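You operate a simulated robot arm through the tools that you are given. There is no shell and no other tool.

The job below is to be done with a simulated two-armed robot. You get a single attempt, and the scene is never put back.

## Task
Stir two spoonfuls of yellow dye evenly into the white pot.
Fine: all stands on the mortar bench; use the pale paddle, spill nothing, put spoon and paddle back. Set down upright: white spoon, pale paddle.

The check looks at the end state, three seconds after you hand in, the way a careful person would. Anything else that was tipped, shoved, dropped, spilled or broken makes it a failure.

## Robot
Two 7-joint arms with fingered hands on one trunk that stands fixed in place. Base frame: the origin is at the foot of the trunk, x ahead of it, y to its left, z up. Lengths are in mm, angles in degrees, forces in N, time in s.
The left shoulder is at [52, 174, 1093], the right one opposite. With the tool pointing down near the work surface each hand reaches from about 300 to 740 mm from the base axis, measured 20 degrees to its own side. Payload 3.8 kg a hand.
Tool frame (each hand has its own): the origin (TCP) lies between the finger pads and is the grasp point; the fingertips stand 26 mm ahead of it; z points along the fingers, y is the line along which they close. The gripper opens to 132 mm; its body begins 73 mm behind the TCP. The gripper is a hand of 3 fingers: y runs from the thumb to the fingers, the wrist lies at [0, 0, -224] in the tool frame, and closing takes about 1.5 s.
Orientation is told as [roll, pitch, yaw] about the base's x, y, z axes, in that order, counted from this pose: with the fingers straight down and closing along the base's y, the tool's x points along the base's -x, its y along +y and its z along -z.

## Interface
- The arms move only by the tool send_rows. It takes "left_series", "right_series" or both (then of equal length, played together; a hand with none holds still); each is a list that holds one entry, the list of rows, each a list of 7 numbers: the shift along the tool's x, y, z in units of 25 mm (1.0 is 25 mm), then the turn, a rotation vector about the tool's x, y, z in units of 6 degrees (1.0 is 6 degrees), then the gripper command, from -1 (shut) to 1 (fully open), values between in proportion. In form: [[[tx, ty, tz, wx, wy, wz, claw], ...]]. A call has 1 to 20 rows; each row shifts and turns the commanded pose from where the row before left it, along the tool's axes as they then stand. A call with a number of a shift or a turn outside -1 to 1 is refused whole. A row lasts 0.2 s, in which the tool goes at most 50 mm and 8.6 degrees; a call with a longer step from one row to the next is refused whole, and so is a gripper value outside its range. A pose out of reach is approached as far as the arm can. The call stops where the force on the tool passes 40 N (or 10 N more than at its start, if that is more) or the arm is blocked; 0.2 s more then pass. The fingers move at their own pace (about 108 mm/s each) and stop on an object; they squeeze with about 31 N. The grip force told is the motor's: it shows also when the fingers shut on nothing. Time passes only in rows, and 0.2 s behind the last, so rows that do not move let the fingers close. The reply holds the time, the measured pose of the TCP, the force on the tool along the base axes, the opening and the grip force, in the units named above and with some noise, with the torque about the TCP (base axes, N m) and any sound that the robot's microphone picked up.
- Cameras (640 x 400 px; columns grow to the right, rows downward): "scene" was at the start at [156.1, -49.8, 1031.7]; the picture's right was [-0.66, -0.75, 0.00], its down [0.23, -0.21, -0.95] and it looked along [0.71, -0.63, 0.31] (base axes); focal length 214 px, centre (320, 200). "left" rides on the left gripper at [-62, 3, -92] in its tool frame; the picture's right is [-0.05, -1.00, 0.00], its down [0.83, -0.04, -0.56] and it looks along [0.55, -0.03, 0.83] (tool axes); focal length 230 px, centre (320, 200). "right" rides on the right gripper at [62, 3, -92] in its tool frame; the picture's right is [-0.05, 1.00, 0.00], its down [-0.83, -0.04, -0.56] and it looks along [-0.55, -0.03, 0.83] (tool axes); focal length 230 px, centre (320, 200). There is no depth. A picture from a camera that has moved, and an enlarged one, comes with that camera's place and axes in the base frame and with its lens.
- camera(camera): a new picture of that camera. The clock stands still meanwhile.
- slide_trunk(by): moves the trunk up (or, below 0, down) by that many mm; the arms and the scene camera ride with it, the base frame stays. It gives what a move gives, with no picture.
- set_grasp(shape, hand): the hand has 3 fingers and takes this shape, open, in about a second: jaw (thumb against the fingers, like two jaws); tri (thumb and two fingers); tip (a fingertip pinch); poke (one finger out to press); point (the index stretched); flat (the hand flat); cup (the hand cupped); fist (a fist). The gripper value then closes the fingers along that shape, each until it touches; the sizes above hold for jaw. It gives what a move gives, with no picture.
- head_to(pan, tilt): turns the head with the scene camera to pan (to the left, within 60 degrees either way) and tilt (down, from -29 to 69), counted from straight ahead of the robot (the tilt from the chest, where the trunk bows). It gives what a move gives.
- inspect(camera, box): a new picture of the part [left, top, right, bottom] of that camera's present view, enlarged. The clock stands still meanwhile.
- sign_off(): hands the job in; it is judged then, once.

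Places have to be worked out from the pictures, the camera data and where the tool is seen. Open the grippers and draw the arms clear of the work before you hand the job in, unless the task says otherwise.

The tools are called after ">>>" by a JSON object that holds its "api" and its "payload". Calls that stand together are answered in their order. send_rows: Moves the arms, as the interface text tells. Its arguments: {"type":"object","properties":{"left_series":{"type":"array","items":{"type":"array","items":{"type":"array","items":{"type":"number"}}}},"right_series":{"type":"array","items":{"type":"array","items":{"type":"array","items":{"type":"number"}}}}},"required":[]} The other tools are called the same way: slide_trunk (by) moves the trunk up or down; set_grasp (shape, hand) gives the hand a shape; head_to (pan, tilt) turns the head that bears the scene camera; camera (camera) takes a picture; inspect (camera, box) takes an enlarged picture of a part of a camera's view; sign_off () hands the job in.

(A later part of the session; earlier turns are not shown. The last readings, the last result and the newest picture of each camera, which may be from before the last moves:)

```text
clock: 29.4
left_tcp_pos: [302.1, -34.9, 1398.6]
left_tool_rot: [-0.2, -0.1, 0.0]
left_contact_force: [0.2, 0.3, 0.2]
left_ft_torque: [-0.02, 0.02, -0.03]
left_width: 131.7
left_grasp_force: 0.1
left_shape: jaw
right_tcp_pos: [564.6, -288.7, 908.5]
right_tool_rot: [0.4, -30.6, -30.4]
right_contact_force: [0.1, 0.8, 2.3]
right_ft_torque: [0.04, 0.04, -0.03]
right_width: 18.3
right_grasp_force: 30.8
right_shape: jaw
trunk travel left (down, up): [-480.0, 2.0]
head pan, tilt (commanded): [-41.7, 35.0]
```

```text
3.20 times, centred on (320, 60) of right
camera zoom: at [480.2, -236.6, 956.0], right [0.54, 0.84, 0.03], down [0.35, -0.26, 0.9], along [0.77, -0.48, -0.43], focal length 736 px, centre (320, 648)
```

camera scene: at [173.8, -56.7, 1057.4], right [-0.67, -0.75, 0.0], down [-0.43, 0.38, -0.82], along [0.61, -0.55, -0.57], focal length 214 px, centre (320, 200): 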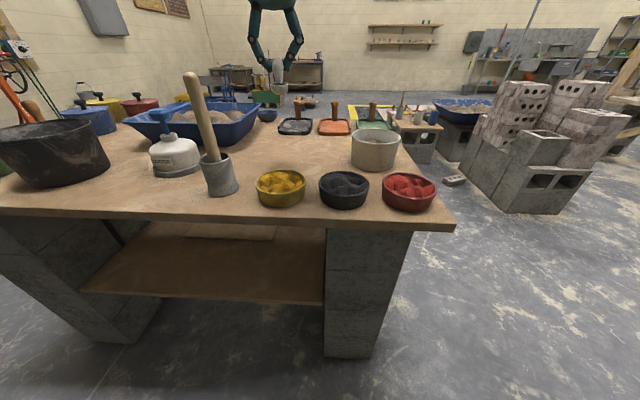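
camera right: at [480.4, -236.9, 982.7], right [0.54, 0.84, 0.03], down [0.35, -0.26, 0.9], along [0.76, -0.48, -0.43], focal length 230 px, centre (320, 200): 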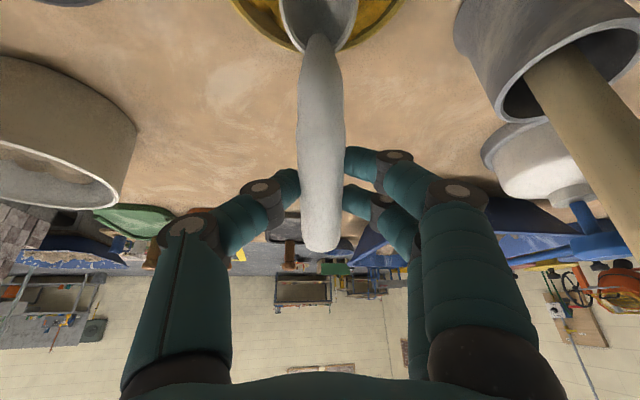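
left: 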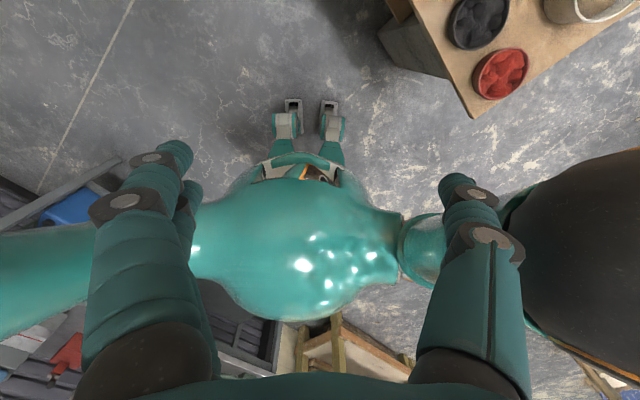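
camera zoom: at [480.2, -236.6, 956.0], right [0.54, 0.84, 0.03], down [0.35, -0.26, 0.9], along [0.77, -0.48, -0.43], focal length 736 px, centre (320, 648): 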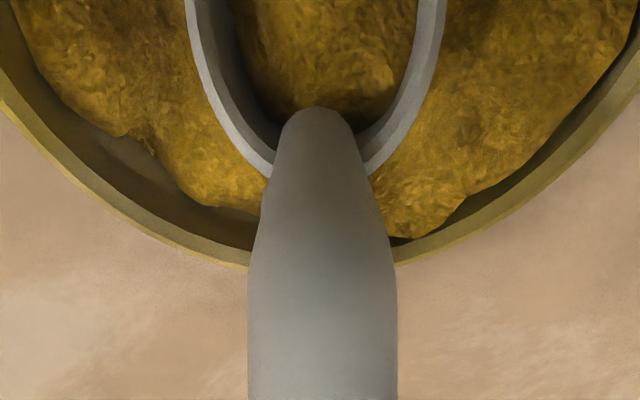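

The spoon rim is down in the dye with dye inside it and only about 2 N of upward push. I sweep it forward through the dye while levelling it, then lift slowly, ending about 3° nose-up.

>>> {"api": "send_rows", "payload": {"right_series": [[[0.207, 0, -0.122, 0, 0, 0, -1], [0.207, 0, -0.122, 0, 0, 0, -1], [-0.02, 0, 0.3, 0, 1.0, 0, -1], [-0.02, 0, 0.25, 0, 1.0, 0, -1], [-0.099, 0, 0.251, 0, 1.0, 0, -1], [-0.128, 0, 0.264, 0, 1.0, 0, -1], [-0.16, 0, 0.234, 0, 1.0, 0, -1], [0, 0, -0.2, 0, 0.25, 0, -1], [0, 0, -0.25, 0, 0.25, 0, -1], [0, 0, -0.3, 0, 0, 0, -1], [0, 0, -0.4, 0, 0, 0, -1], [0, 0, -0.4, 0, 0, 0, -1], [0, 0, -0.3, 0, 0, 0, -1], [0, 0, -0.1, 0, 0, 0, -1]]]}}

>>> {"api": "inspect", "payload": {"camera": "scene", "box": [220, 100, 340, 220]}}

>>> {"api": "inspect", "payload": {"camera": "right", "box": [220, 0, 420, 120]}}

```text
clock: 32.4
left_tcp_pos: [302.6, -34.5, 1398.1]
left_tool_rot: [-0.2, 0.0, -0.1]
left_contact_force: [0.1, 0.2, 0.4]
left_ft_torque: [0.04, -0.01, 0.01]
left_width: 132.1
left_grasp_force: 0.0
left_shape: jaw
right_tcp_pos: [575.9, -294.4, 926.5]
right_tool_rot: [0.3, 2.6, -30.3]
right_contact_force: [0.2, 0.4, -0.7]
right_ft_torque: [-0.01, -0.03, -0.01]
right_width: 18.3
right_grasp_force: 31.5
right_shape: jaw
trunk travel left (down, up): [-480.0, 2.0]
head pan, tilt (commanded): [-41.7, 35.0]
```

```text
3.33 times, centred on (280, 160) of scene
camera zoom: at [173.3, -56.8, 1057.7], right [-0.67, -0.75, 0.0], down [-0.43, 0.38, -0.82], along [0.61, -0.55, -0.57], focal length 715 px, centre (453, 333)
```

zoom: 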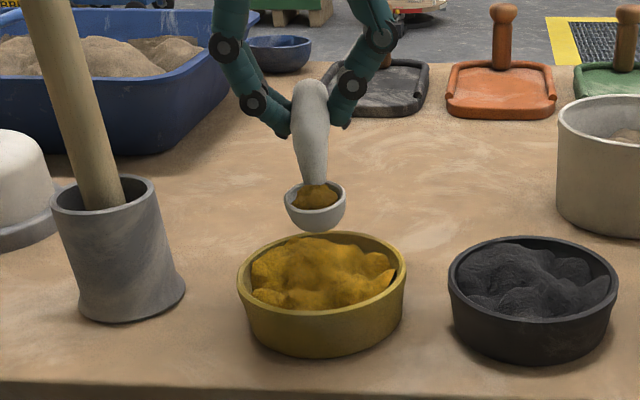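

```text
3.20 times, centred on (320, 60) of right
camera zoom: at [526.6, -263.8, 1022.0], right [0.55, 0.84, 0.0], down [0.71, -0.47, 0.52], along [0.44, -0.28, -0.85], focal length 736 px, centre (320, 648)
```

zoom: 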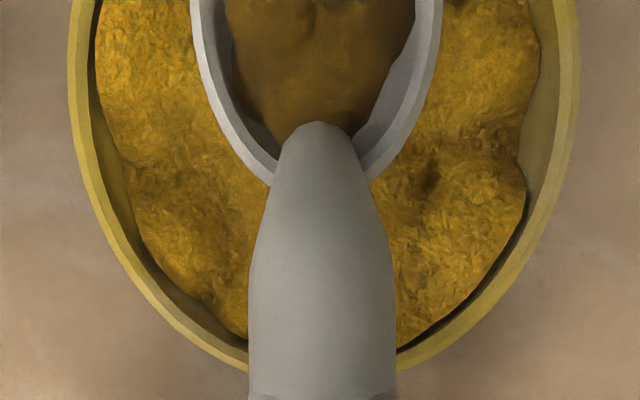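

The spoon came up level with dye in it and the bowl stayed put. I look closely at how full it is and whether anything spilled.

>>> {"api": "inspect", "payload": {"camera": "scene", "box": [255, 145, 315, 185]}}

>>> {"api": "camera", "payload": {"camera": "scene"}}

```text
10.00 times, centred on (285, 165) of scene
camera zoom: at [173.3, -56.8, 1057.7], right [-0.67, -0.75, 0.0], down [-0.43, 0.38, -0.82], along [0.61, -0.55, -0.57], focal length 2145 px, centre (670, 550)
```

zoom: 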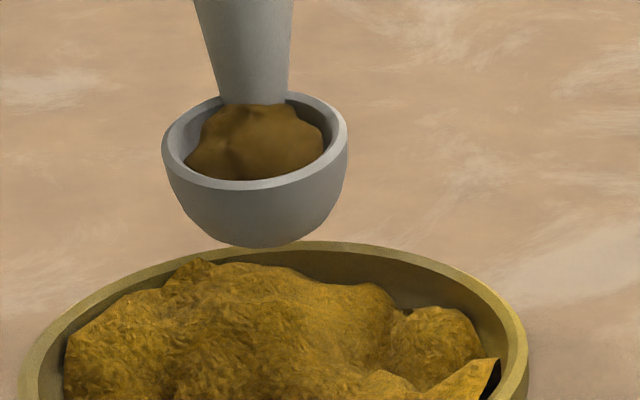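

```text
taken
camera scene: at [173.3, -56.8, 1057.7], right [-0.67, -0.75, 0.0], down [-0.43, 0.38, -0.82], along [0.61, -0.55, -0.57], focal length 214 px, centre (320, 200)
```

scene: 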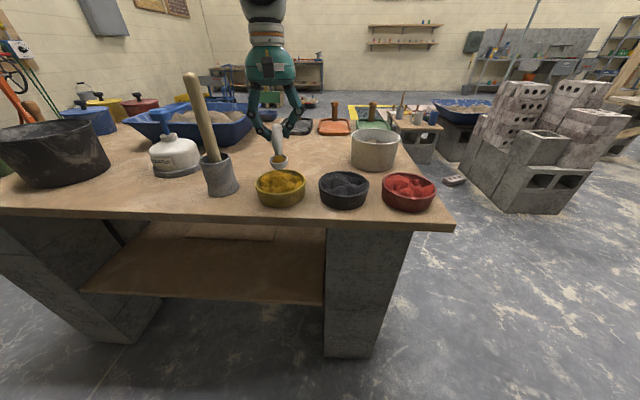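

It's a good, slightly heaped spoonful and nothing fell on the bench. I lift it 40 mm and carry it level and smoothly about 200 mm toward the pot.

>>> {"api": "send_rows", "payload": {"right_series": [[[0, 0, -0.3, 0, 0, 0, -1], [0, 0, -0.5, 0, 0, 0, -1], [0, 0, -0.5, 0, 0, 0, -1], [0, 0, -0.3, 0, 0, 0, -1], [-0.086, -0.153, 0, 0, 0, 0, -1], [-0.172, -0.306, 0, 0, 0, 0, -1], [-0.259, -0.459, 0, 0, 0, 0, -1], [-0.287, -0.51, 0, 0, 0, 0, -1], [-0.287, -0.51, 0, 0, 0, 0, -1], [-0.287, -0.51, 0, 0, 0, 0, -1], [-0.287, -0.51, 0, 0, 0, 0, -1], [-0.287, -0.51, 0, 0, 0, 0, -1], [-0.287, -0.51, 0, 0, 0, 0, -1], [-0.287, -0.51, 0, 0, 0, 0, -1], [-0.287, -0.51, 0, 0, 0, 0, -1], [-0.287, -0.51, 0, 0, 0, 0, -1], [-0.287, -0.51, 0, 0, 0, 0, -1], [-0.259, -0.459, 0, 0, 0, 0, -1], [-0.172, -0.306, 0, 0, 0, 0, -1], [-0.086, -0.153, 0, 0, 0, 0, -1]]]}}

>>> {"api": "camera", "payload": {"camera": "scene"}}

```text
clock: 36.6
left_tcp_pos: [302.0, -36.8, 1397.2]
left_tool_rot: [-0.1, 0.0, 0.0]
left_contact_force: [-0.8, 0.6, -0.6]
left_ft_torque: [0.01, 0.0, 0.0]
left_width: 132.0
left_grasp_force: 0.1
left_shape: jaw
right_tcp_pos: [574.2, -494.6, 961.5]
right_tool_rot: [0.3, 2.4, -30.2]
right_contact_force: [0.6, 0.4, -0.3]
right_ft_torque: [-0.04, -0.06, -0.01]
right_width: 18.0
right_grasp_force: 31.4
right_shape: jaw
trunk travel left (down, up): [-480.0, 2.0]
head pan, tilt (commanded): [-41.7, 35.0]
```

```text
taken
camera scene: at [173.3, -56.8, 1057.7], right [-0.67, -0.75, 0.0], down [-0.43, 0.38, -0.82], along [0.61, -0.55, -0.57], focal length 214 px, centre (320, 200)
```

scene: 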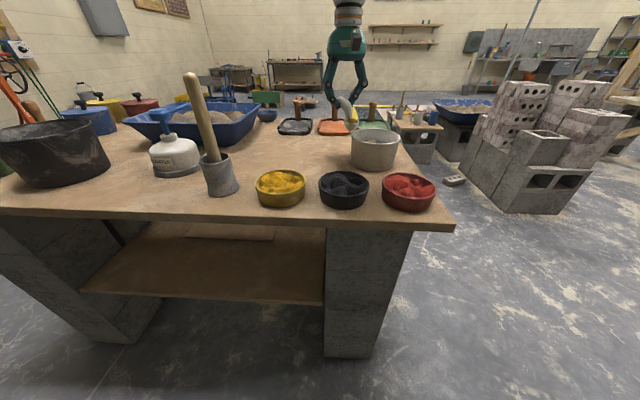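

The TCP reads [574,-495,962] with the loaded spoon steady above the pot's height. I turn the hand smoothly to yaw 22° so the spoon bowl comes over the pot.

>>> {"api": "send_rows", "payload": {"right_series": [[[0, 0, 0, 0, 0, -0.342, -1], [0, 0, 0, 0, 0, -0.6, -1], [0, 0, 0, 0, 0, -0.855, -1], [0, 0, 0, 0, 0, -0.855, -1], [0, 0, 0, 0, 0, -0.855, -1], [0, 0, 0, 0, 0, -0.855, -1], [0, 0, 0, 0, 0, -0.855, -1], [0, 0, 0, 0, 0, -0.855, -1], [0, 0, 0, 0, 0, -0.855, -1], [0, 0, 0, 0, 0, -0.855, -1], [0, 0, 0, 0, 0, -0.6, -1], [0, 0, 0, 0, 0, -0.342, -1], [0, 0, 0, 0, 0, 0, -1]]]}}

>>> {"api": "inspect", "payload": {"camera": "scene", "box": [300, 70, 460, 200]}}

>>> {"api": "camera", "payload": {"camera": "right"}}

```text
clock: 39.4
left_tcp_pos: [302.4, -35.6, 1396.5]
left_tool_rot: [-0.1, -0.1, 0.0]
left_contact_force: [0.6, -0.5, -0.6]
left_ft_torque: [-0.02, -0.01, 0.04]
left_width: 132.2
left_grasp_force: 0.1
left_shape: jaw
right_tcp_pos: [571.6, -495.1, 961.3]
right_tool_rot: [2.1, 1.3, 22.2]
right_contact_force: [0.1, -0.1, -0.8]
right_ft_torque: [0.04, -0.06, 0.0]
right_width: 18.6
right_grasp_force: 30.3
right_shape: jaw
trunk travel left (down, up): [-480.0, 2.0]
head pan, tilt (commanded): [-41.7, 35.0]
```

```text
3.08 times, centred on (380, 135) of scene
camera zoom: at [173.3, -56.8, 1057.7], right [-0.67, -0.75, 0.0], down [-0.43, 0.38, -0.82], along [0.61, -0.55, -0.57], focal length 660 px, centre (135, 400)
```

zoom: 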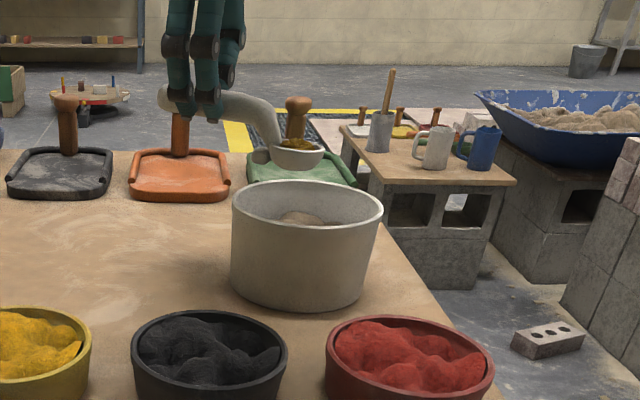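

```text
taken
camera right: at [517.2, -517.8, 1055.6], right [-0.33, 0.94, 0.04], down [0.8, 0.26, 0.53], along [0.5, 0.2, -0.84], focal length 230 px, centre (320, 200)
```

right: 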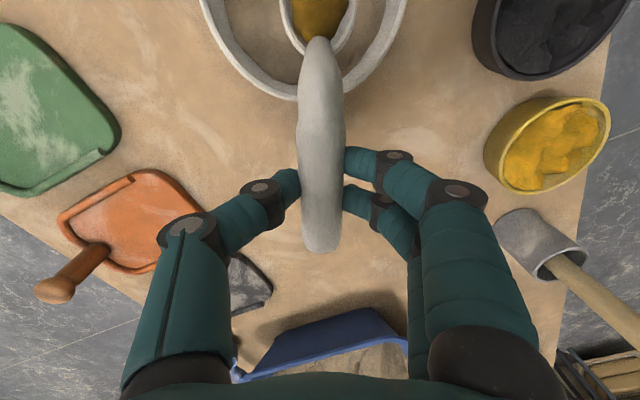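

The loaded spoon is over the pot (bowl centre about 12 mm short of the pot centre, 43 mm above the rim). I tip it nose-down to 60°, keeping the lip over the middle of the pot, and look.

>>> {"api": "send_rows", "payload": {"right_series": [[[0.184, 0, -0.176, 0, -1, 0, -1], [0.243, 0, -0.178, 0, -1, 0, -1], [0.259, 0, -0.186, 0, -1, 0, -1], [0.236, 0, -0.182, 0, -1, 0, -1], [0.287, 0, -0.202, 0, -1, 0, -1], [0.279, 0, -0.253, 0, -1, 0, -1], [0.264, 0, -0.29, 0, -1, 0, -1], [0.271, 0, -0.303, 0, -1, 0, -1], [0.243, 0, -0.336, 0, -1, 0, -1], [0.238, 0, -0.341, 0, -1, 0, -1]]]}}

>>> {"api": "inspect", "payload": {"camera": "scene", "box": [300, 70, 460, 200]}}

>>> {"api": "camera", "payload": {"camera": "right"}}

```text
clock: 41.6
left_tcp_pos: [303.1, -37.0, 1397.2]
left_tool_rot: [0.0, 0.0, 0.0]
left_contact_force: [0.3, -0.8, -0.5]
left_ft_torque: [0.02, 0.0, -0.01]
left_width: 131.9
left_grasp_force: 0.0
left_shape: jaw
right_tcp_pos: [495.2, -526.0, 986.2]
right_tool_rot: [4.1, -58.8, 18.7]
right_contact_force: [0.2, -0.1, -1.0]
right_ft_torque: [0.0, 0.01, -0.01]
right_width: 18.5
right_grasp_force: 30.7
right_shape: jaw
trunk travel left (down, up): [-480.0, 2.0]
head pan, tilt (commanded): [-41.7, 35.0]
```

```text
3.08 times, centred on (380, 135) of scene
camera zoom: at [173.2, -57.1, 1057.7], right [-0.67, -0.75, 0.0], down [-0.43, 0.38, -0.82], along [0.61, -0.54, -0.57], focal length 660 px, centre (135, 400)
```

zoom: 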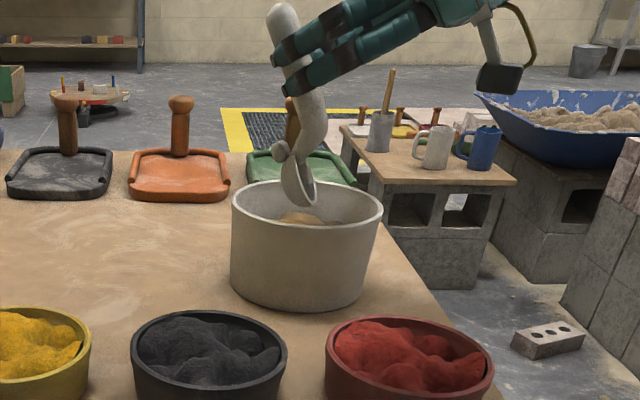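

```text
taken
camera right: at [391.1, -566.0, 980.8], right [-0.35, 0.93, 0.08], down [-0.01, -0.09, 1.0], along [0.94, 0.35, 0.04], focal length 230 px, centre (320, 200)
```

right: 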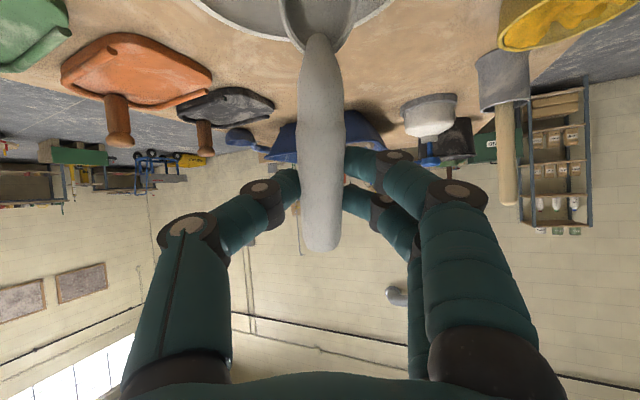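

At 59° the spoon's inside already looks empty. I zoom in on the spoon and pot to confirm before going on.

>>> {"api": "inspect", "payload": {"camera": "scene", "box": [345, 100, 405, 150]}}

>>> {"api": "inspect", "payload": {"camera": "right", "box": [220, 0, 420, 120]}}

```text
8.00 times, centred on (375, 125) of scene
camera zoom: at [173.2, -57.1, 1057.7], right [-0.67, -0.75, 0.0], down [-0.43, 0.38, -0.82], along [0.61, -0.54, -0.57], focal length 1716 px, centre (-120, 800)
```

zoom: 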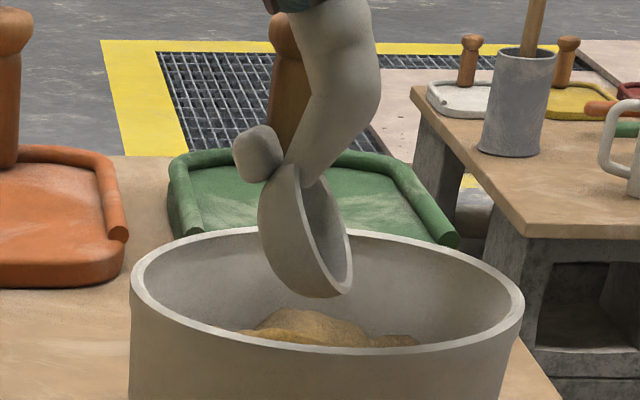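

```text
3.20 times, centred on (320, 60) of right
camera zoom: at [391.1, -566.0, 980.8], right [-0.35, 0.93, 0.08], down [-0.01, -0.09, 1.0], along [0.94, 0.35, 0.04], focal length 736 px, centre (320, 648)
```

zoom: 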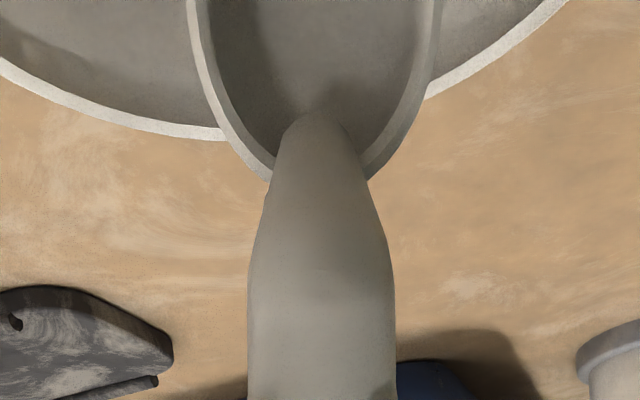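

The spoon is clean and the pot's content is tinted yellow: the first spoonful is in. I raise the spoon clear and level it back out, then begin turning back.

>>> {"api": "send_rows", "payload": {"right_series": [[[-0.57, 0, -0.343, 0, 0, 0, -1], [-0.57, 0, -0.343, 0, 0, 0, -1], [-0.57, 0, -0.343, 0, 0, 0, -1], [-0.164, 0, 0.274, 0, 1, 0, -1], [-0.192, 0, 0.256, 0, 1, 0, -1], [-0.22, 0, 0.234, 0, 1, 0, -1], [-0.24, 0, 0.21, 0, 1, 0, -1], [-0.262, 0, 0.184, 0, 1, 0, -1], [-0.28, 0, 0.156, 0, 1, 0, -1], [-0.296, 0, 0.124, 0, 1, 0, -1], [-0.306, 0, 0.092, 0, 1, 0, -1], [-0.314, 0, 0.06, 0, 1, 0, -1], [-0.319, 0, 0.028, 0, 1, 0, -1], [0, 0, 0, 0, 0, 0.97, -1], [0, 0, 0, 0, 0, 0.97, -1], [0, 0, 0, 0, 0, 0.97, -1], [0, 0, 0, 0, 0, 0.97, -1], [0, 0, 0, 0, 0, 0.97, -1], [0, 0, 0, 0, 0, 0.97, -1], [0, 0, 0, 0, 0, 0.97, -1]]]}}

>>> {"api": "camera", "payload": {"camera": "scene"}}

>>> {"api": "camera", "payload": {"camera": "right"}}

```text
clock: 45.8
left_tcp_pos: [303.0, -34.8, 1398.3]
left_tool_rot: [-0.1, 0.0, -0.1]
left_contact_force: [-0.4, -0.4, -0.5]
left_ft_torque: [-0.01, 0.0, 0.02]
left_width: 131.6
left_grasp_force: 0.0
left_shape: jaw
right_tcp_pos: [569.2, -498.9, 1036.1]
right_tool_rot: [0.9, 2.3, -18.7]
right_contact_force: [-0.9, 0.1, -0.8]
right_ft_torque: [-0.04, -0.06, 0.0]
right_width: 18.2
right_grasp_force: 31.1
right_shape: jaw
trunk travel left (down, up): [-480.0, 2.0]
head pan, tilt (commanded): [-41.7, 35.0]
```

```text
taken
camera scene: at [173.3, -56.8, 1057.7], right [-0.67, -0.75, 0.0], down [-0.43, 0.38, -0.82], along [0.61, -0.55, -0.57], focal length 214 px, centre (320, 200)
```

scene: 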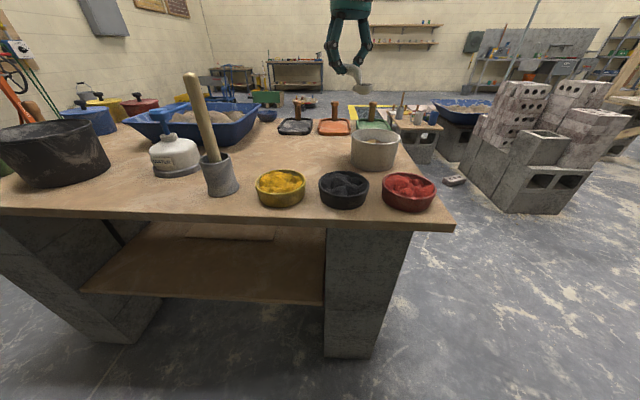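

```text
taken
camera right: at [515.8, -478.8, 1130.8], right [0.37, 0.93, 0.01], down [0.79, -0.32, 0.52], along [0.49, -0.18, -0.85], focal length 230 px, centre (320, 200)
```

right: 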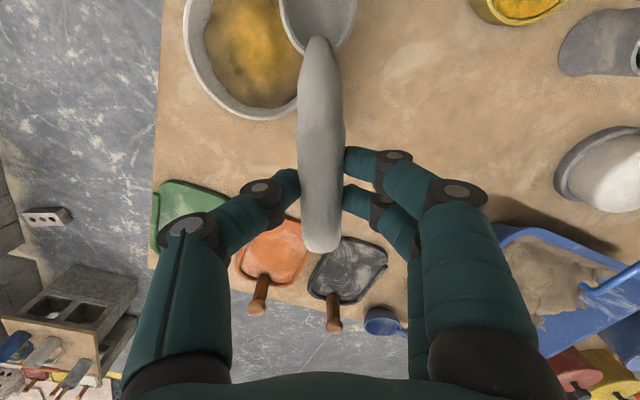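

The first spoonful lies visibly in the pot and nothing is on the bench. I finish the turn to yaw -30° and bring the empty spoon back over the yellow bowl.

>>> {"api": "send_rows", "payload": {"right_series": [[[0, 0, 0, 0, -0.24, 0.965, -1], [0, 0, 0, 0, -0.24, 0.965, -1], [0.348, 0.733, 0, 0, 0, 0, -1], [0.348, 0.733, 0, 0, 0, 0, -1], [0.348, 0.733, 0, 0, 0, 0, -1], [0.348, 0.733, 0, 0, 0, 0, -1], [0.348, 0.733, 0, 0, 0, 0, -1], [0.348, 0.733, 0, 0, 0, 0, -1], [0.348, 0.733, 0, 0, 0, 0, -1], [0.348, 0.733, 0, 0, 0, 0, -1], [0.348, 0.733, 0, 0, 0, 0, -1], [0.348, 0.733, 0, 0, 0, 0, -1], [0, 0, 0.777, 0, 0, 0, -1], [0, 0, 0.777, 0, 0, 0, -1], [0, 0, 0.777, 0, 0, 0, -1], [0, 0, 0.777, 0, 0, 0, -1], [0, 0, 0.777, 0, 0, 0, -1], [0, 0, 0.777, 0, 0, 0, -1], [0, 0, 0, 0, 0, 0, -1]]]}}

>>> {"api": "inspect", "payload": {"camera": "scene", "box": [220, 100, 340, 220]}}

>>> {"api": "camera", "payload": {"camera": "right"}}

```text
clock: 49.8
left_tcp_pos: [302.1, -35.7, 1398.2]
left_tool_rot: [0.0, 0.1, 0.0]
left_contact_force: [0.7, 0.8, 0.5]
left_ft_torque: [-0.02, 0.01, 0.01]
left_width: 131.7
left_grasp_force: 0.1
left_shape: jaw
right_tcp_pos: [586.9, -294.7, 921.0]
right_tool_rot: [0.6, -0.3, -30.2]
right_contact_force: [0.8, -0.3, -0.5]
right_ft_torque: [-0.01, -0.06, -0.01]
right_width: 18.2
right_grasp_force: 31.1
right_shape: jaw
trunk travel left (down, up): [-480.0, 2.0]
head pan, tilt (commanded): [-41.7, 35.0]
```

```text
3.33 times, centred on (280, 160) of scene
camera zoom: at [173.2, -56.7, 1057.8], right [-0.67, -0.75, 0.0], down [-0.43, 0.38, -0.82], along [0.61, -0.55, -0.57], focal length 715 px, centre (453, 333)
```

zoom: 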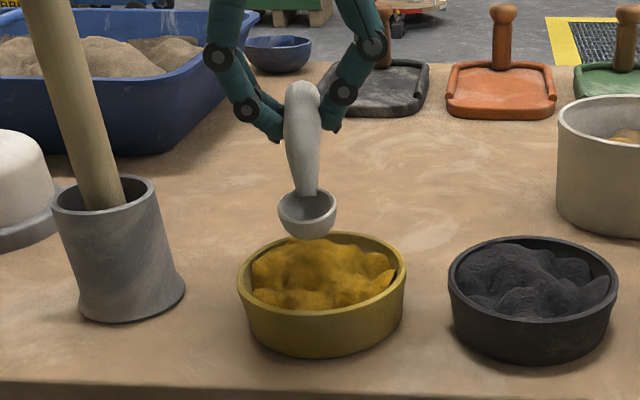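

```text
taken
camera right: at [535.2, -263.0, 1012.6], right [0.55, 0.84, 0.01], down [0.69, -0.46, 0.56], along [0.47, -0.3, -0.83], focal length 230 px, centre (320, 200)
```

right: 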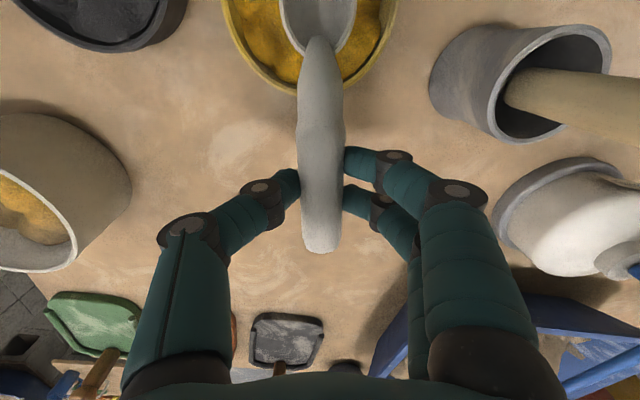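

The spoon is back in the same spot over the yellow bowl, empty and firmly gripped. I repeat the nose-down tilt and plunge, about 1 mm deeper since some dye is gone.

>>> {"api": "send_rows", "payload": {"right_series": [[[0.168, -0.045, -0.128, 0, -1, 0, -1], [0.154, -0.045, -0.145, 0, -1, 0, -1], [0.138, -0.045, -0.16, 0, -1, 0, -1], [0.12, -0.045, -0.174, 0, -1, 0, -1], [0.102, -0.045, -0.185, 0, -1, 0, -1], [0.12, 0, 0.203, 0, 0, 0, -1], [0.12, 0, 0.203, 0, 0, 0, -1], [0.12, 0, 0.203, 0, 0, 0, -1], [0.12, 0, 0.203, 0, 0, 0, -1], [0.12, 0, 0.203, 0, 0, 0, -1]]]}}

>>> {"api": "inspect", "payload": {"camera": "scene", "box": [220, 100, 340, 220]}}

```text
clock: 52.0
left_tcp_pos: [301.4, -34.8, 1397.0]
left_tool_rot: [-0.1, 0.0, 0.0]
left_contact_force: [-0.6, 0.4, 0.3]
left_ft_torque: [0.01, 0.01, -0.01]
left_width: 131.8
left_grasp_force: 0.1
left_shape: jaw
right_tcp_pos: [568.4, -289.2, 908.5]
right_tool_rot: [0.7, -30.6, -30.5]
right_contact_force: [-0.6, 1.1, 3.7]
right_ft_torque: [0.05, 0.09, 0.01]
right_width: 17.9
right_grasp_force: 31.2
right_shape: jaw
trunk travel left (down, up): [-480.0, 2.0]
head pan, tilt (commanded): [-41.7, 35.0]
```

```text
3.33 times, centred on (280, 160) of scene
camera zoom: at [172.9, -56.5, 1058.0], right [-0.67, -0.75, 0.0], down [-0.43, 0.38, -0.82], along [0.61, -0.55, -0.57], focal length 715 px, centre (453, 333)
```

zoom: 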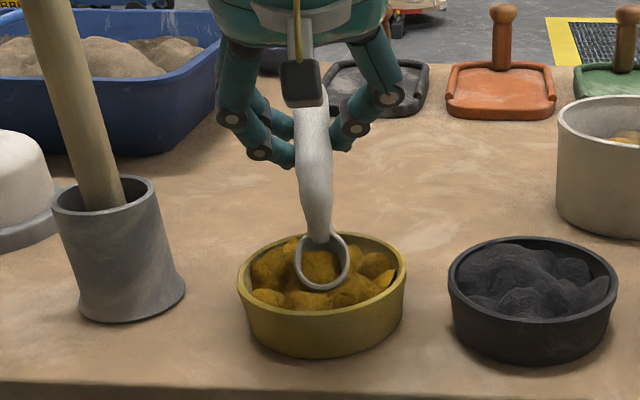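

The spoon rim is buried in dye again with only a light push back (about 4 N). I sweep forward, level and lift as before.

>>> {"api": "send_rows", "payload": {"right_series": [[[0.207, 0, -0.122, 0, 0, 0, -1], [0.207, 0, -0.122, 0, 0, 0, -1], [-0.02, 0, 0.3, 0, 1.0, 0, -1], [-0.02, 0, 0.25, 0, 1.0, 0, -1], [-0.099, 0, 0.251, 0, 1.0, 0, -1], [-0.128, 0, 0.264, 0, 1.0, 0, -1], [-0.16, 0, 0.234, 0, 1.0, 0, -1], [0, 0, -0.2, 0, 0.25, 0, -1], [0, 0, -0.25, 0, 0.25, 0, -1], [0, 0, -0.3, 0, 0, 0, -1], [0, 0, -0.4, 0, 0, 0, -1], [0, 0, -0.4, 0, 0, 0, -1], [0, 0, -0.3, 0, 0, 0, -1], [0, 0, -0.1, 0, 0, 0, -1]]]}}

>>> {"api": "inspect", "payload": {"camera": "scene", "box": [220, 100, 340, 220]}}

>>> {"api": "inspect", "payload": {"camera": "scene", "box": [255, 145, 315, 185]}}

```text
clock: 55.0
left_tcp_pos: [302.7, -35.4, 1396.8]
left_tool_rot: [-0.1, 0.0, 0.0]
left_contact_force: [0.2, -0.1, -1.2]
left_ft_torque: [0.03, 0.04, 0.03]
left_width: 132.1
left_grasp_force: 0.1
left_shape: jaw
right_tcp_pos: [575.7, -295.6, 927.2]
right_tool_rot: [0.6, 2.7, -30.3]
right_contact_force: [0.1, 0.8, -0.2]
right_ft_torque: [-0.03, -0.07, 0.02]
right_width: 18.2
right_grasp_force: 30.8
right_shape: jaw
trunk travel left (down, up): [-480.0, 2.0]
head pan, tilt (commanded): [-41.7, 35.0]
```

```text
3.33 times, centred on (280, 160) of scene
camera zoom: at [173.3, -56.8, 1057.7], right [-0.67, -0.75, 0.0], down [-0.43, 0.38, -0.82], along [0.61, -0.55, -0.57], focal length 715 px, centre (453, 333)
```

zoom: 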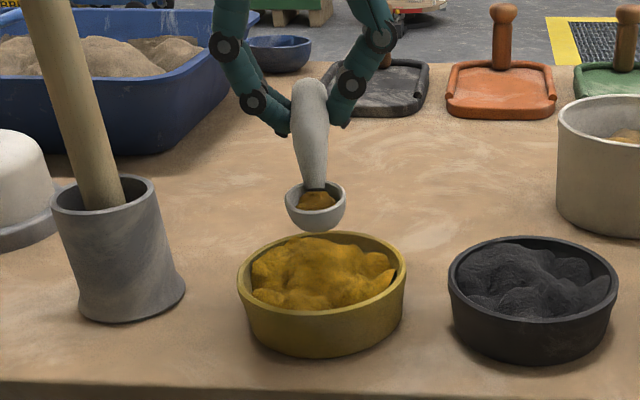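

```text
10.00 times, centred on (285, 165) of scene
camera zoom: at [173.3, -56.8, 1057.7], right [-0.67, -0.75, 0.0], down [-0.43, 0.38, -0.82], along [0.61, -0.55, -0.57], focal length 2145 px, centre (670, 550)
```

zoom: 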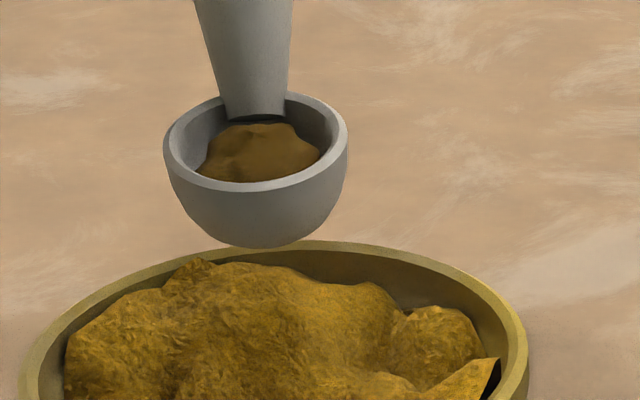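

This second load looks clearly smaller than the first (below the spoon's rim). I'll top it up: shift 12 mm sideways to an untouched heap, tip nose-down over the bowl again, and check before re-dipping.

>>> {"api": "send_rows", "payload": {"right_series": [[[0, 0.24, 0, 0, 0, 0, -1], [0, 0.24, 0, 0, 0, 0, -1], [0.063, 0, -0.066, 0, -1, 0, -1], [0.056, 0, -0.073, 0, -1, 0, -1], [0.048, 0, -0.078, 0, -1, 0, -1], [0.04, 0, -0.083, 0, -1, 0, -1], [0.031, 0, -0.086, 0, -1, 0, -1], [0.022, 0, -0.089, 0, -0.5, 0, -1], [0, 0, 0, 0, 0, 0, -1]]]}}

>>> {"api": "inspect", "payload": {"camera": "scene", "box": [235, 130, 325, 210]}}

>>> {"api": "inspect", "payload": {"camera": "right", "box": [220, 0, 420, 120]}}

```text
clock: 57.0
left_tcp_pos: [302.1, -36.0, 1397.1]
left_tool_rot: [-0.1, 0.1, 0.0]
left_contact_force: [0.1, -0.5, -0.5]
left_ft_torque: [0.03, 0.01, -0.04]
left_width: 132.0
left_grasp_force: 0.0
left_shape: jaw
right_tcp_pos: [575.1, -280.6, 938.6]
right_tool_rot: [0.7, -30.4, -30.5]
right_contact_force: [-0.5, -0.7, -0.3]
right_ft_torque: [-0.01, -0.04, 0.0]
right_width: 18.3
right_grasp_force: 31.0
right_shape: jaw
trunk travel left (down, up): [-480.0, 2.0]
head pan, tilt (commanded): [-41.7, 35.0]
```

```text
5.00 times, centred on (280, 170) of scene
camera zoom: at [173.3, -56.7, 1057.7], right [-0.67, -0.75, 0.0], down [-0.43, 0.38, -0.82], along [0.61, -0.55, -0.57], focal length 1072 px, centre (520, 350)
```

zoom: 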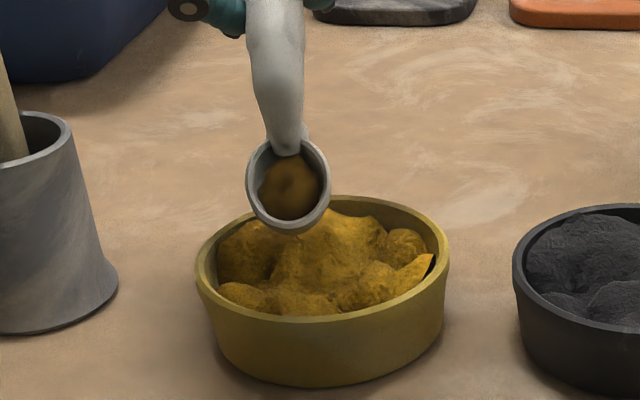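

```text
3.20 times, centred on (320, 60) of right
camera zoom: at [490.0, -228.7, 986.2], right [0.54, 0.84, 0.04], down [0.35, -0.26, 0.9], along [0.77, -0.47, -0.44], focal length 736 px, centre (320, 648)
```

zoom: 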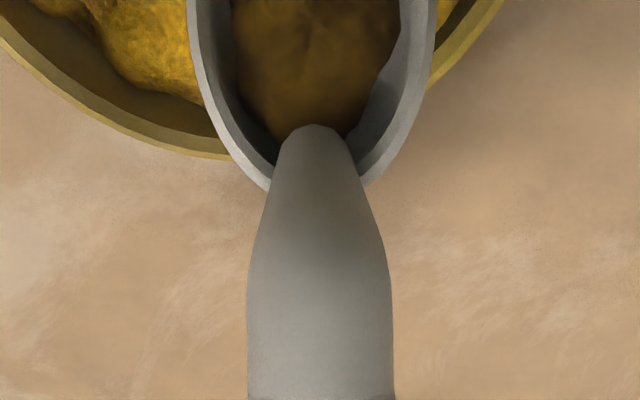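

The dye clings in the spoon even at 30°, and the tallest remaining heap is at the bowl's centre-right as seen from the head. I shift back 15 mm that way and plunge about 32 mm straight down into it.

>>> {"api": "send_rows", "payload": {"right_series": [[[0.05, -0.3, -0.03, 0, 0, 0, -1], [0.05, -0.3, -0.03, 0, 0, 0, -1], [0.108, 0, 0.184, 0, 0, 0, -1], [0.108, 0, 0.184, 0, 0, 0, -1], [0.108, 0, 0.184, 0, 0, 0, -1], [0.108, 0, 0.184, 0, 0, 0, -1], [0.108, 0, 0.184, 0, 0, 0, -1], [0.108, 0, 0.184, 0, 0, 0, -1]]]}}

>>> {"api": "inspect", "payload": {"camera": "scene", "box": [235, 130, 325, 210]}}

>>> {"api": "inspect", "payload": {"camera": "right", "box": [220, 0, 420, 120]}}

```text
clock: 58.8
left_tcp_pos: [300.9, -35.1, 1398.0]
left_tool_rot: [-0.2, -0.1, 0.0]
left_contact_force: [0.4, -0.3, -0.2]
left_ft_torque: [-0.03, 0.02, 0.01]
left_width: 132.2
left_grasp_force: 0.0
left_shape: jaw
right_tcp_pos: [565.1, -291.6, 908.0]
right_tool_rot: [0.8, -30.6, -30.6]
right_contact_force: [-0.6, 0.9, 4.9]
right_ft_torque: [0.1, 0.13, -0.03]
right_width: 18.3
right_grasp_force: 31.1
right_shape: jaw
trunk travel left (down, up): [-480.0, 2.0]
head pan, tilt (commanded): [-41.7, 35.0]
```

```text
5.00 times, centred on (280, 170) of scene
camera zoom: at [172.8, -56.4, 1058.0], right [-0.67, -0.75, 0.0], down [-0.43, 0.38, -0.82], along [0.61, -0.55, -0.57], focal length 1072 px, centre (520, 350)
```

zoom: 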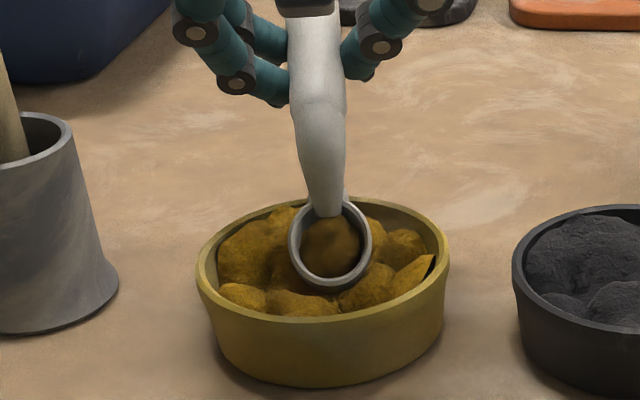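

```text
3.20 times, centred on (320, 60) of right
camera zoom: at [480.2, -239.5, 955.3], right [0.54, 0.84, 0.04], down [0.35, -0.26, 0.9], along [0.77, -0.47, -0.43], focal length 736 px, centre (320, 648)
```

zoom: 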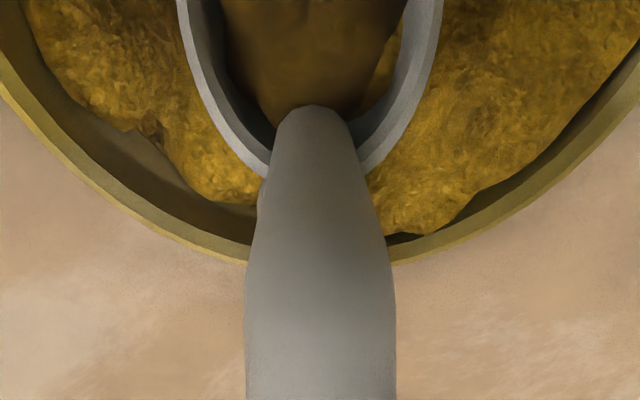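

The spoon is down at the same depth with 5 N of support under it, holding its earlier dye. I sweep a longer 22 mm forward through the heap, then level and lift.

>>> {"api": "send_rows", "payload": {"right_series": [[[0.183, 0, -0.122, 0, 0, 0, -1], [0.183, 0, -0.122, 0, 0, 0, -1], [0.183, 0, -0.122, 0, 0, 0, -1], [0.183, 0, -0.122, 0, 0, 0, -1], [-0.082, 0, 0.318, 0, 1.0, 0, -1], [-0.126, 0, 0.3, 0, 1.0, 0, -1], [-0.134, 0, 0.265, 0, 1.0, 0, -1], [-0.125, 0, 0.266, 0, 1.0, 0, -1], [-0.158, 0, 0.236, 0, 1.0, 0, -1], [0, 0, -0.2, 0, 0.25, 0, -1], [0, 0, -0.25, 0, 0.25, 0, -1], [0, 0, -0.3, 0, 0, 0, -1], [0, 0, -0.4, 0, 0, 0, -1], [0, 0, -0.4, 0, 0, 0, -1], [0, 0, -0.3, 0, 0, 0, -1], [0, 0, -0.1, 0, 0, 0, -1]]]}}

>>> {"api": "inspect", "payload": {"camera": "scene", "box": [220, 100, 340, 220]}}

>>> {"api": "inspect", "payload": {"camera": "scene", "box": [255, 145, 315, 185]}}

```text
clock: 62.2
left_tcp_pos: [301.7, -35.1, 1398.2]
left_tool_rot: [-0.2, 0.0, -0.1]
left_contact_force: [-0.2, -0.2, 0.0]
left_ft_torque: [-0.02, 0.02, 0.03]
left_width: 132.2
left_grasp_force: 0.0
left_shape: jaw
right_tcp_pos: [570.8, -295.1, 927.1]
right_tool_rot: [0.6, 2.7, -30.2]
right_contact_force: [-0.5, -0.7, -1.5]
right_ft_torque: [-0.06, -0.04, 0.02]
right_width: 18.3
right_grasp_force: 31.0
right_shape: jaw
trunk travel left (down, up): [-480.0, 2.0]
head pan, tilt (commanded): [-41.7, 35.0]
```

```text
3.33 times, centred on (280, 160) of scene
camera zoom: at [173.3, -56.8, 1057.7], right [-0.67, -0.75, 0.0], down [-0.43, 0.38, -0.82], along [0.61, -0.55, -0.57], focal length 715 px, centre (453, 333)
```

zoom: 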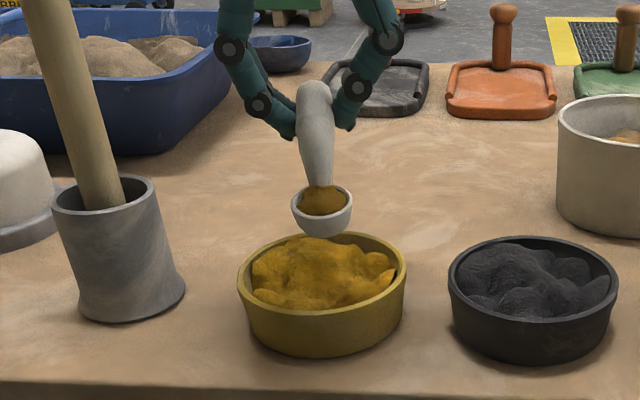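

```text
10.00 times, centred on (285, 165) of scene
camera zoom: at [173.3, -56.8, 1057.7], right [-0.67, -0.75, 0.0], down [-0.43, 0.38, -0.82], along [0.61, -0.55, -0.57], focal length 2145 px, centre (670, 550)
```

zoom: 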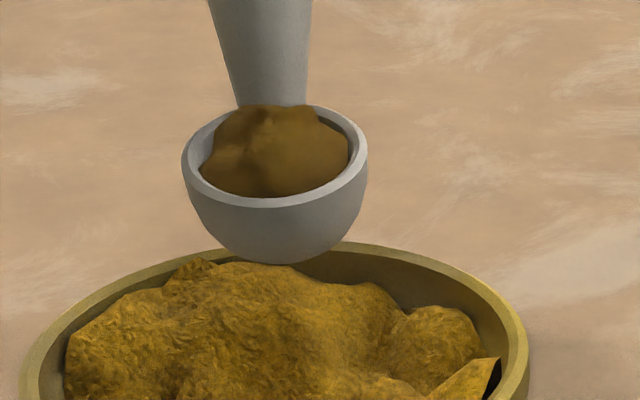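

Now it's a full, heaped spoonful like the first, held level. I lift gently and carry it to the pot along the same path, a bit slower at the ends.

>>> {"api": "send_rows", "payload": {"right_series": [[[0, 0, -0.3, 0, 0, 0, -1], [0, 0, -0.5, 0, 0, 0, -1], [0, 0, -0.5, 0, 0, 0, -1], [0, 0, -0.3, 0, 0, 0, -1], [-0.091, -0.151, 0, 0, 0, 0, -1], [-0.182, -0.301, 0, 0, 0, 0, -1], [-0.273, -0.452, 0, 0, 0, 0, -1], [-0.304, -0.502, 0, 0, 0, 0, -1], [-0.304, -0.502, 0, 0, 0, 0, -1], [-0.304, -0.502, 0, 0, 0, 0, -1], [-0.304, -0.502, 0, 0, 0, 0, -1], [-0.304, -0.502, 0, 0, 0, 0, -1], [-0.304, -0.502, 0, 0, 0, 0, -1], [-0.304, -0.502, 0, 0, 0, 0, -1], [-0.304, -0.502, 0, 0, 0, 0, -1], [-0.304, -0.502, 0, 0, 0, 0, -1], [-0.304, -0.502, 0, 0, 0, 0, -1], [-0.273, -0.452, 0, 0, 0, 0, -1], [-0.182, -0.301, 0, 0, 0, 0, -1], [-0.091, -0.151, 0, 0, 0, 0, -1]]]}}

>>> {"api": "inspect", "payload": {"camera": "scene", "box": [220, 70, 460, 220]}}

```text
clock: 66.4
left_tcp_pos: [303.0, -35.8, 1397.8]
left_tool_rot: [0.0, 0.0, -0.1]
left_contact_force: [-0.3, 0.9, -0.1]
left_ft_torque: [0.04, 0.02, 0.0]
left_width: 131.7
left_grasp_force: 0.1
left_shape: jaw
right_tcp_pos: [574.1, -496.5, 961.4]
right_tool_rot: [0.6, 2.7, -30.1]
right_contact_force: [0.0, 0.1, -1.0]
right_ft_torque: [-0.02, -0.06, -0.03]
right_width: 18.2
right_grasp_force: 30.9
right_shape: jaw
trunk travel left (down, up): [-480.0, 2.0]
head pan, tilt (commanded): [-41.7, 35.0]
```

```text
2.67 times, centred on (340, 145) of scene
camera zoom: at [173.3, -56.9, 1057.7], right [-0.67, -0.75, 0.0], down [-0.43, 0.38, -0.82], along [0.61, -0.54, -0.57], focal length 572 px, centre (267, 347)
```

zoom: 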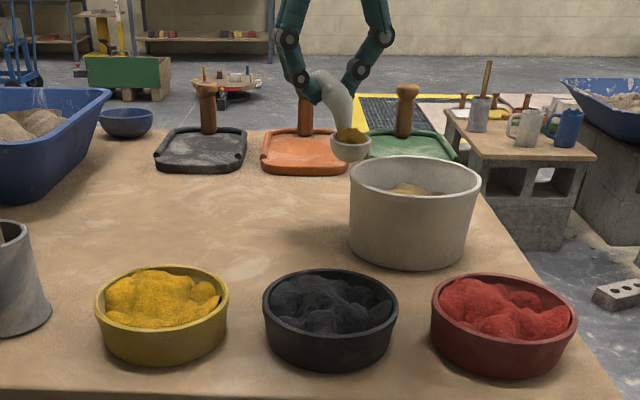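

The spoonful arrived intact beside the pot, and the bench along the path is clean. I turn to yaw 22° as before to bring it over the pot.

>>> {"api": "send_rows", "payload": {"right_series": [[[0, 0, 0, 0, 0, -0.342, -1], [0, 0, 0, 0, 0, -0.6, -1], [0, 0, 0, 0, 0, -0.855, -1], [0, 0, 0, 0, 0, -0.855, -1], [0, 0, 0, 0, 0, -0.855, -1], [0, 0, 0, 0, 0, -0.855, -1], [0, 0, 0, 0, 0, -0.855, -1], [0, 0, 0, 0, 0, -0.855, -1], [0, 0, 0, 0, 0, -0.855, -1], [0, 0, 0, 0, 0, -0.855, -1], [0, 0, 0, 0, 0, -0.6, -1], [0, 0, 0, 0, 0, -0.342, -1], [0, 0, 0, 0, 0, 0, -1]]]}}

>>> {"api": "inspect", "payload": {"camera": "scene", "box": [300, 70, 460, 200]}}

>>> {"api": "camera", "payload": {"camera": "right"}}

```text
clock: 69.2
left_tcp_pos: [301.8, -36.2, 1397.6]
left_tool_rot: [-0.1, -0.1, 0.0]
left_contact_force: [-1.1, -0.5, 0.1]
left_ft_torque: [-0.01, -0.01, 0.02]
left_width: 131.8
left_grasp_force: 0.0
left_shape: jaw
right_tcp_pos: [574.6, -495.9, 962.0]
right_tool_rot: [2.5, 1.1, 22.2]
right_contact_force: [1.0, -0.3, -1.6]
right_ft_torque: [0.01, -0.03, 0.0]
right_width: 18.1
right_grasp_force: 31.1
right_shape: jaw
trunk travel left (down, up): [-480.0, 2.0]
head pan, tilt (commanded): [-41.7, 35.0]
```

```text
3.08 times, centred on (380, 135) of scene
camera zoom: at [173.3, -56.8, 1057.7], right [-0.67, -0.75, 0.0], down [-0.43, 0.38, -0.82], along [0.61, -0.55, -0.57], focal length 660 px, centre (135, 400)
```

zoom: 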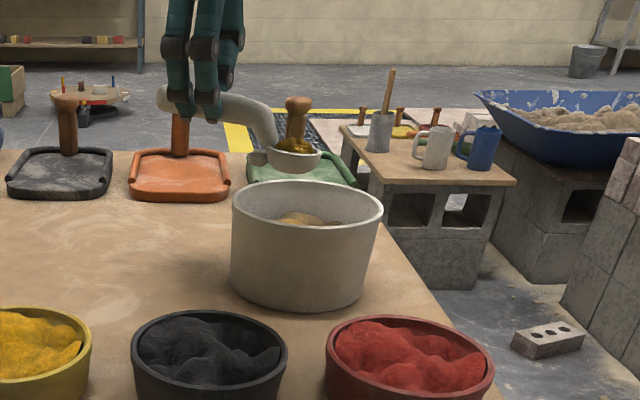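

```text
taken
camera right: at [519.5, -519.9, 1054.2], right [-0.33, 0.94, 0.04], down [0.8, 0.26, 0.54], along [0.5, 0.21, -0.84], focal length 230 px, centre (320, 200)
```

right: 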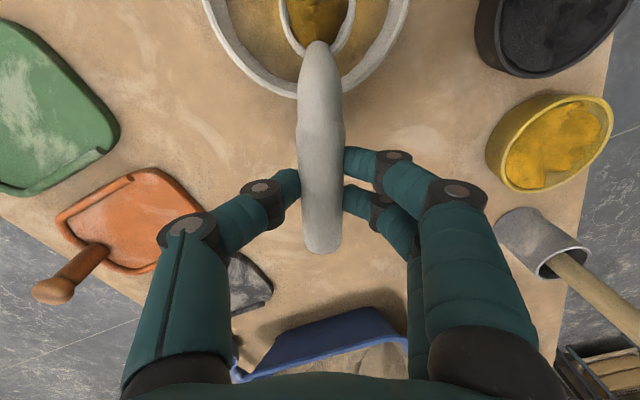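

The full spoon is over the pot in the same place as before. I tip it nose-down about 66° to empty it into the pot.

>>> {"api": "send_rows", "payload": {"right_series": [[[0.184, 0, -0.176, 0, -1, 0, -1], [0.243, 0, -0.178, 0, -1, 0, -1], [0.259, 0, -0.186, 0, -1, 0, -1], [0.236, 0, -0.182, 0, -1, 0, -1], [0.287, 0, -0.202, 0, -1, 0, -1], [0.279, 0, -0.253, 0, -1, 0, -1], [0.264, 0, -0.29, 0, -1, 0, -1], [0.271, 0, -0.303, 0, -1, 0, -1], [0.243, 0, -0.336, 0, -1, 0, -1], [0.238, 0, -0.341, 0, -1, 0, -1], [0.24, 0, -0.351, 0, -1, 0, -1], [0, 0, 0, 0, 0, 0, -1], [0, 0, 0, 0, 0, 0, -1]]]}}

>>> {"api": "inspect", "payload": {"camera": "scene", "box": [345, 100, 405, 150]}}

>>> {"api": "inspect", "payload": {"camera": "right", "box": [220, 0, 420, 120]}}

```text
clock: 72.0
left_tcp_pos: [300.4, -35.6, 1397.6]
left_tool_rot: [-0.2, -0.1, -0.1]
left_contact_force: [1.0, -0.3, 0.2]
left_ft_torque: [-0.04, 0.01, -0.02]
left_width: 132.1
left_grasp_force: 0.1
left_shape: jaw
right_tcp_pos: [488.0, -532.9, 982.4]
right_tool_rot: [5.7, -64.9, 17.0]
right_contact_force: [-0.2, -0.5, -1.3]
right_ft_torque: [-0.01, 0.01, -0.03]
right_width: 18.3
right_grasp_force: 31.1
right_shape: jaw
trunk travel left (down, up): [-480.0, 2.0]
head pan, tilt (commanded): [-41.7, 35.0]
```

```text
8.00 times, centred on (375, 125) of scene
camera zoom: at [173.2, -57.0, 1057.7], right [-0.67, -0.75, 0.0], down [-0.43, 0.38, -0.82], along [0.61, -0.54, -0.57], focal length 1716 px, centre (-120, 800)
```

zoom: 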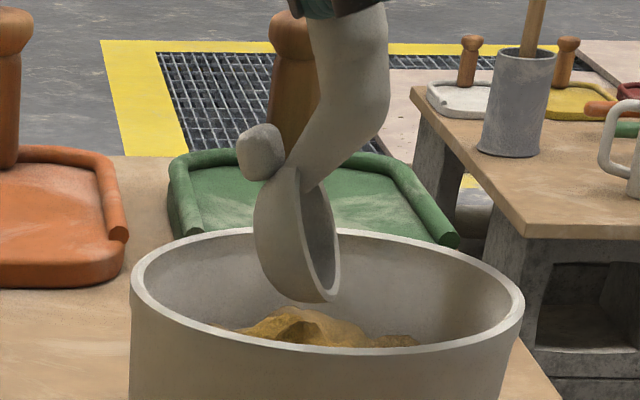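

```text
3.20 times, centred on (320, 60) of right
camera zoom: at [384.6, -570.6, 966.3], right [-0.35, 0.93, 0.09], down [-0.11, -0.14, 0.98], along [0.93, 0.34, 0.15], focal length 736 px, centre (320, 648)
```

zoom: 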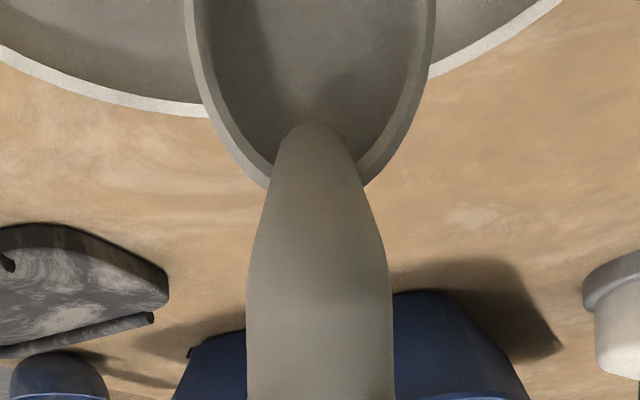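

The second spoonful is in and the spoon is clean. I raise it clear, level it out and turn it to its original yaw of 44° to put it back.

>>> {"api": "send_rows", "payload": {"right_series": [[[-0.725, 0, -0.338, 0, 0, 0, -1], [-0.725, 0, -0.338, 0, 0, 0, -1], [-0.725, 0, -0.338, 0, 0, 0, -1], [-0.135, 0, 0.29, 0, 1, 0, -1], [-0.164, 0, 0.274, 0, 1, 0, -1], [-0.192, 0, 0.256, 0, 1, 0, -1], [-0.22, 0, 0.234, 0, 1, 0, -1], [-0.24, 0, 0.21, 0, 1, 0, -1], [-0.262, 0, 0.184, 0, 1, 0, -1], [-0.28, 0, 0.156, 0, 1, 0, -1], [-0.296, 0, 0.124, 0, 1, 0, -1], [-0.306, 0, 0.092, 0, 1, 0, -1], [-0.314, 0, 0.06, 0, 1, 0, -1], [-0.319, 0, 0.028, 0, 1, 0, -1], [0, 0, 0, 0, 0, -0.917, -1], [0, 0, 0, 0, 0, -0.917, -1], [0, 0, 0, 0, 0, -0.917, -1], [0, 0, 0, 0, 0, -0.917, -1]]]}}

>>> {"api": "camera", "payload": {"camera": "scene"}}

>>> {"api": "camera", "payload": {"camera": "right"}}

```text
clock: 75.8
left_tcp_pos: [301.4, -36.4, 1398.5]
left_tool_rot: [-0.1, 0.0, -0.1]
left_contact_force: [-0.3, 0.5, 0.7]
left_ft_torque: [-0.02, 0.01, -0.03]
left_width: 132.2
left_grasp_force: 0.1
left_shape: jaw
right_tcp_pos: [569.9, -501.5, 1044.1]
right_tool_rot: [2.7, 0.2, 44.2]
right_contact_force: [0.2, -0.3, -1.2]
right_ft_torque: [0.01, -0.04, -0.03]
right_width: 18.0
right_grasp_force: 31.5
right_shape: jaw
trunk travel left (down, up): [-480.0, 2.0]
head pan, tilt (commanded): [-41.7, 35.0]
```

```text
taken
camera scene: at [173.3, -56.7, 1057.7], right [-0.67, -0.75, 0.0], down [-0.43, 0.38, -0.82], along [0.61, -0.55, -0.57], focal length 214 px, centre (320, 200)
```

scene: 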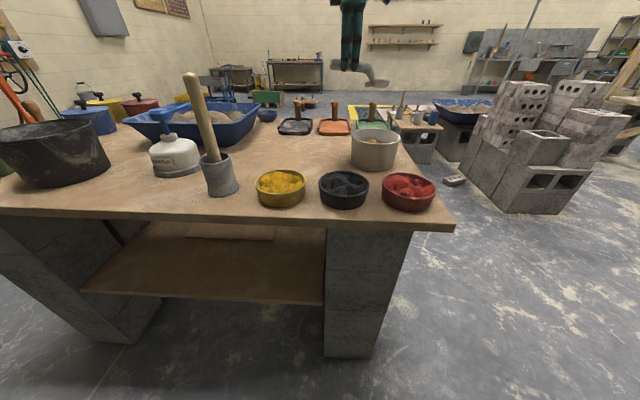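

```text
taken
camera right: at [526.5, -545.3, 1135.5], right [-0.66, 0.75, 0.05], down [0.64, 0.53, 0.55], along [0.39, 0.39, -0.83], focal length 230 px, centre (320, 200)
```

right: 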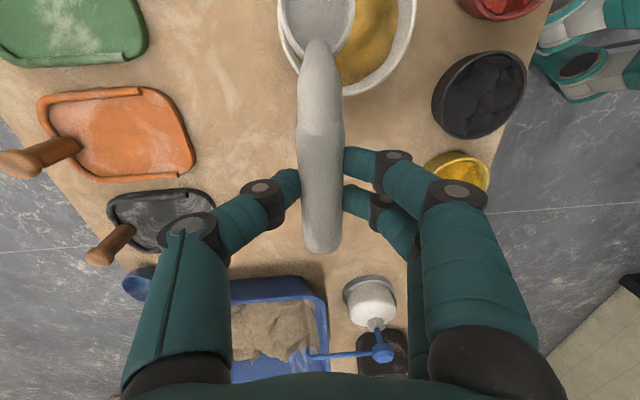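

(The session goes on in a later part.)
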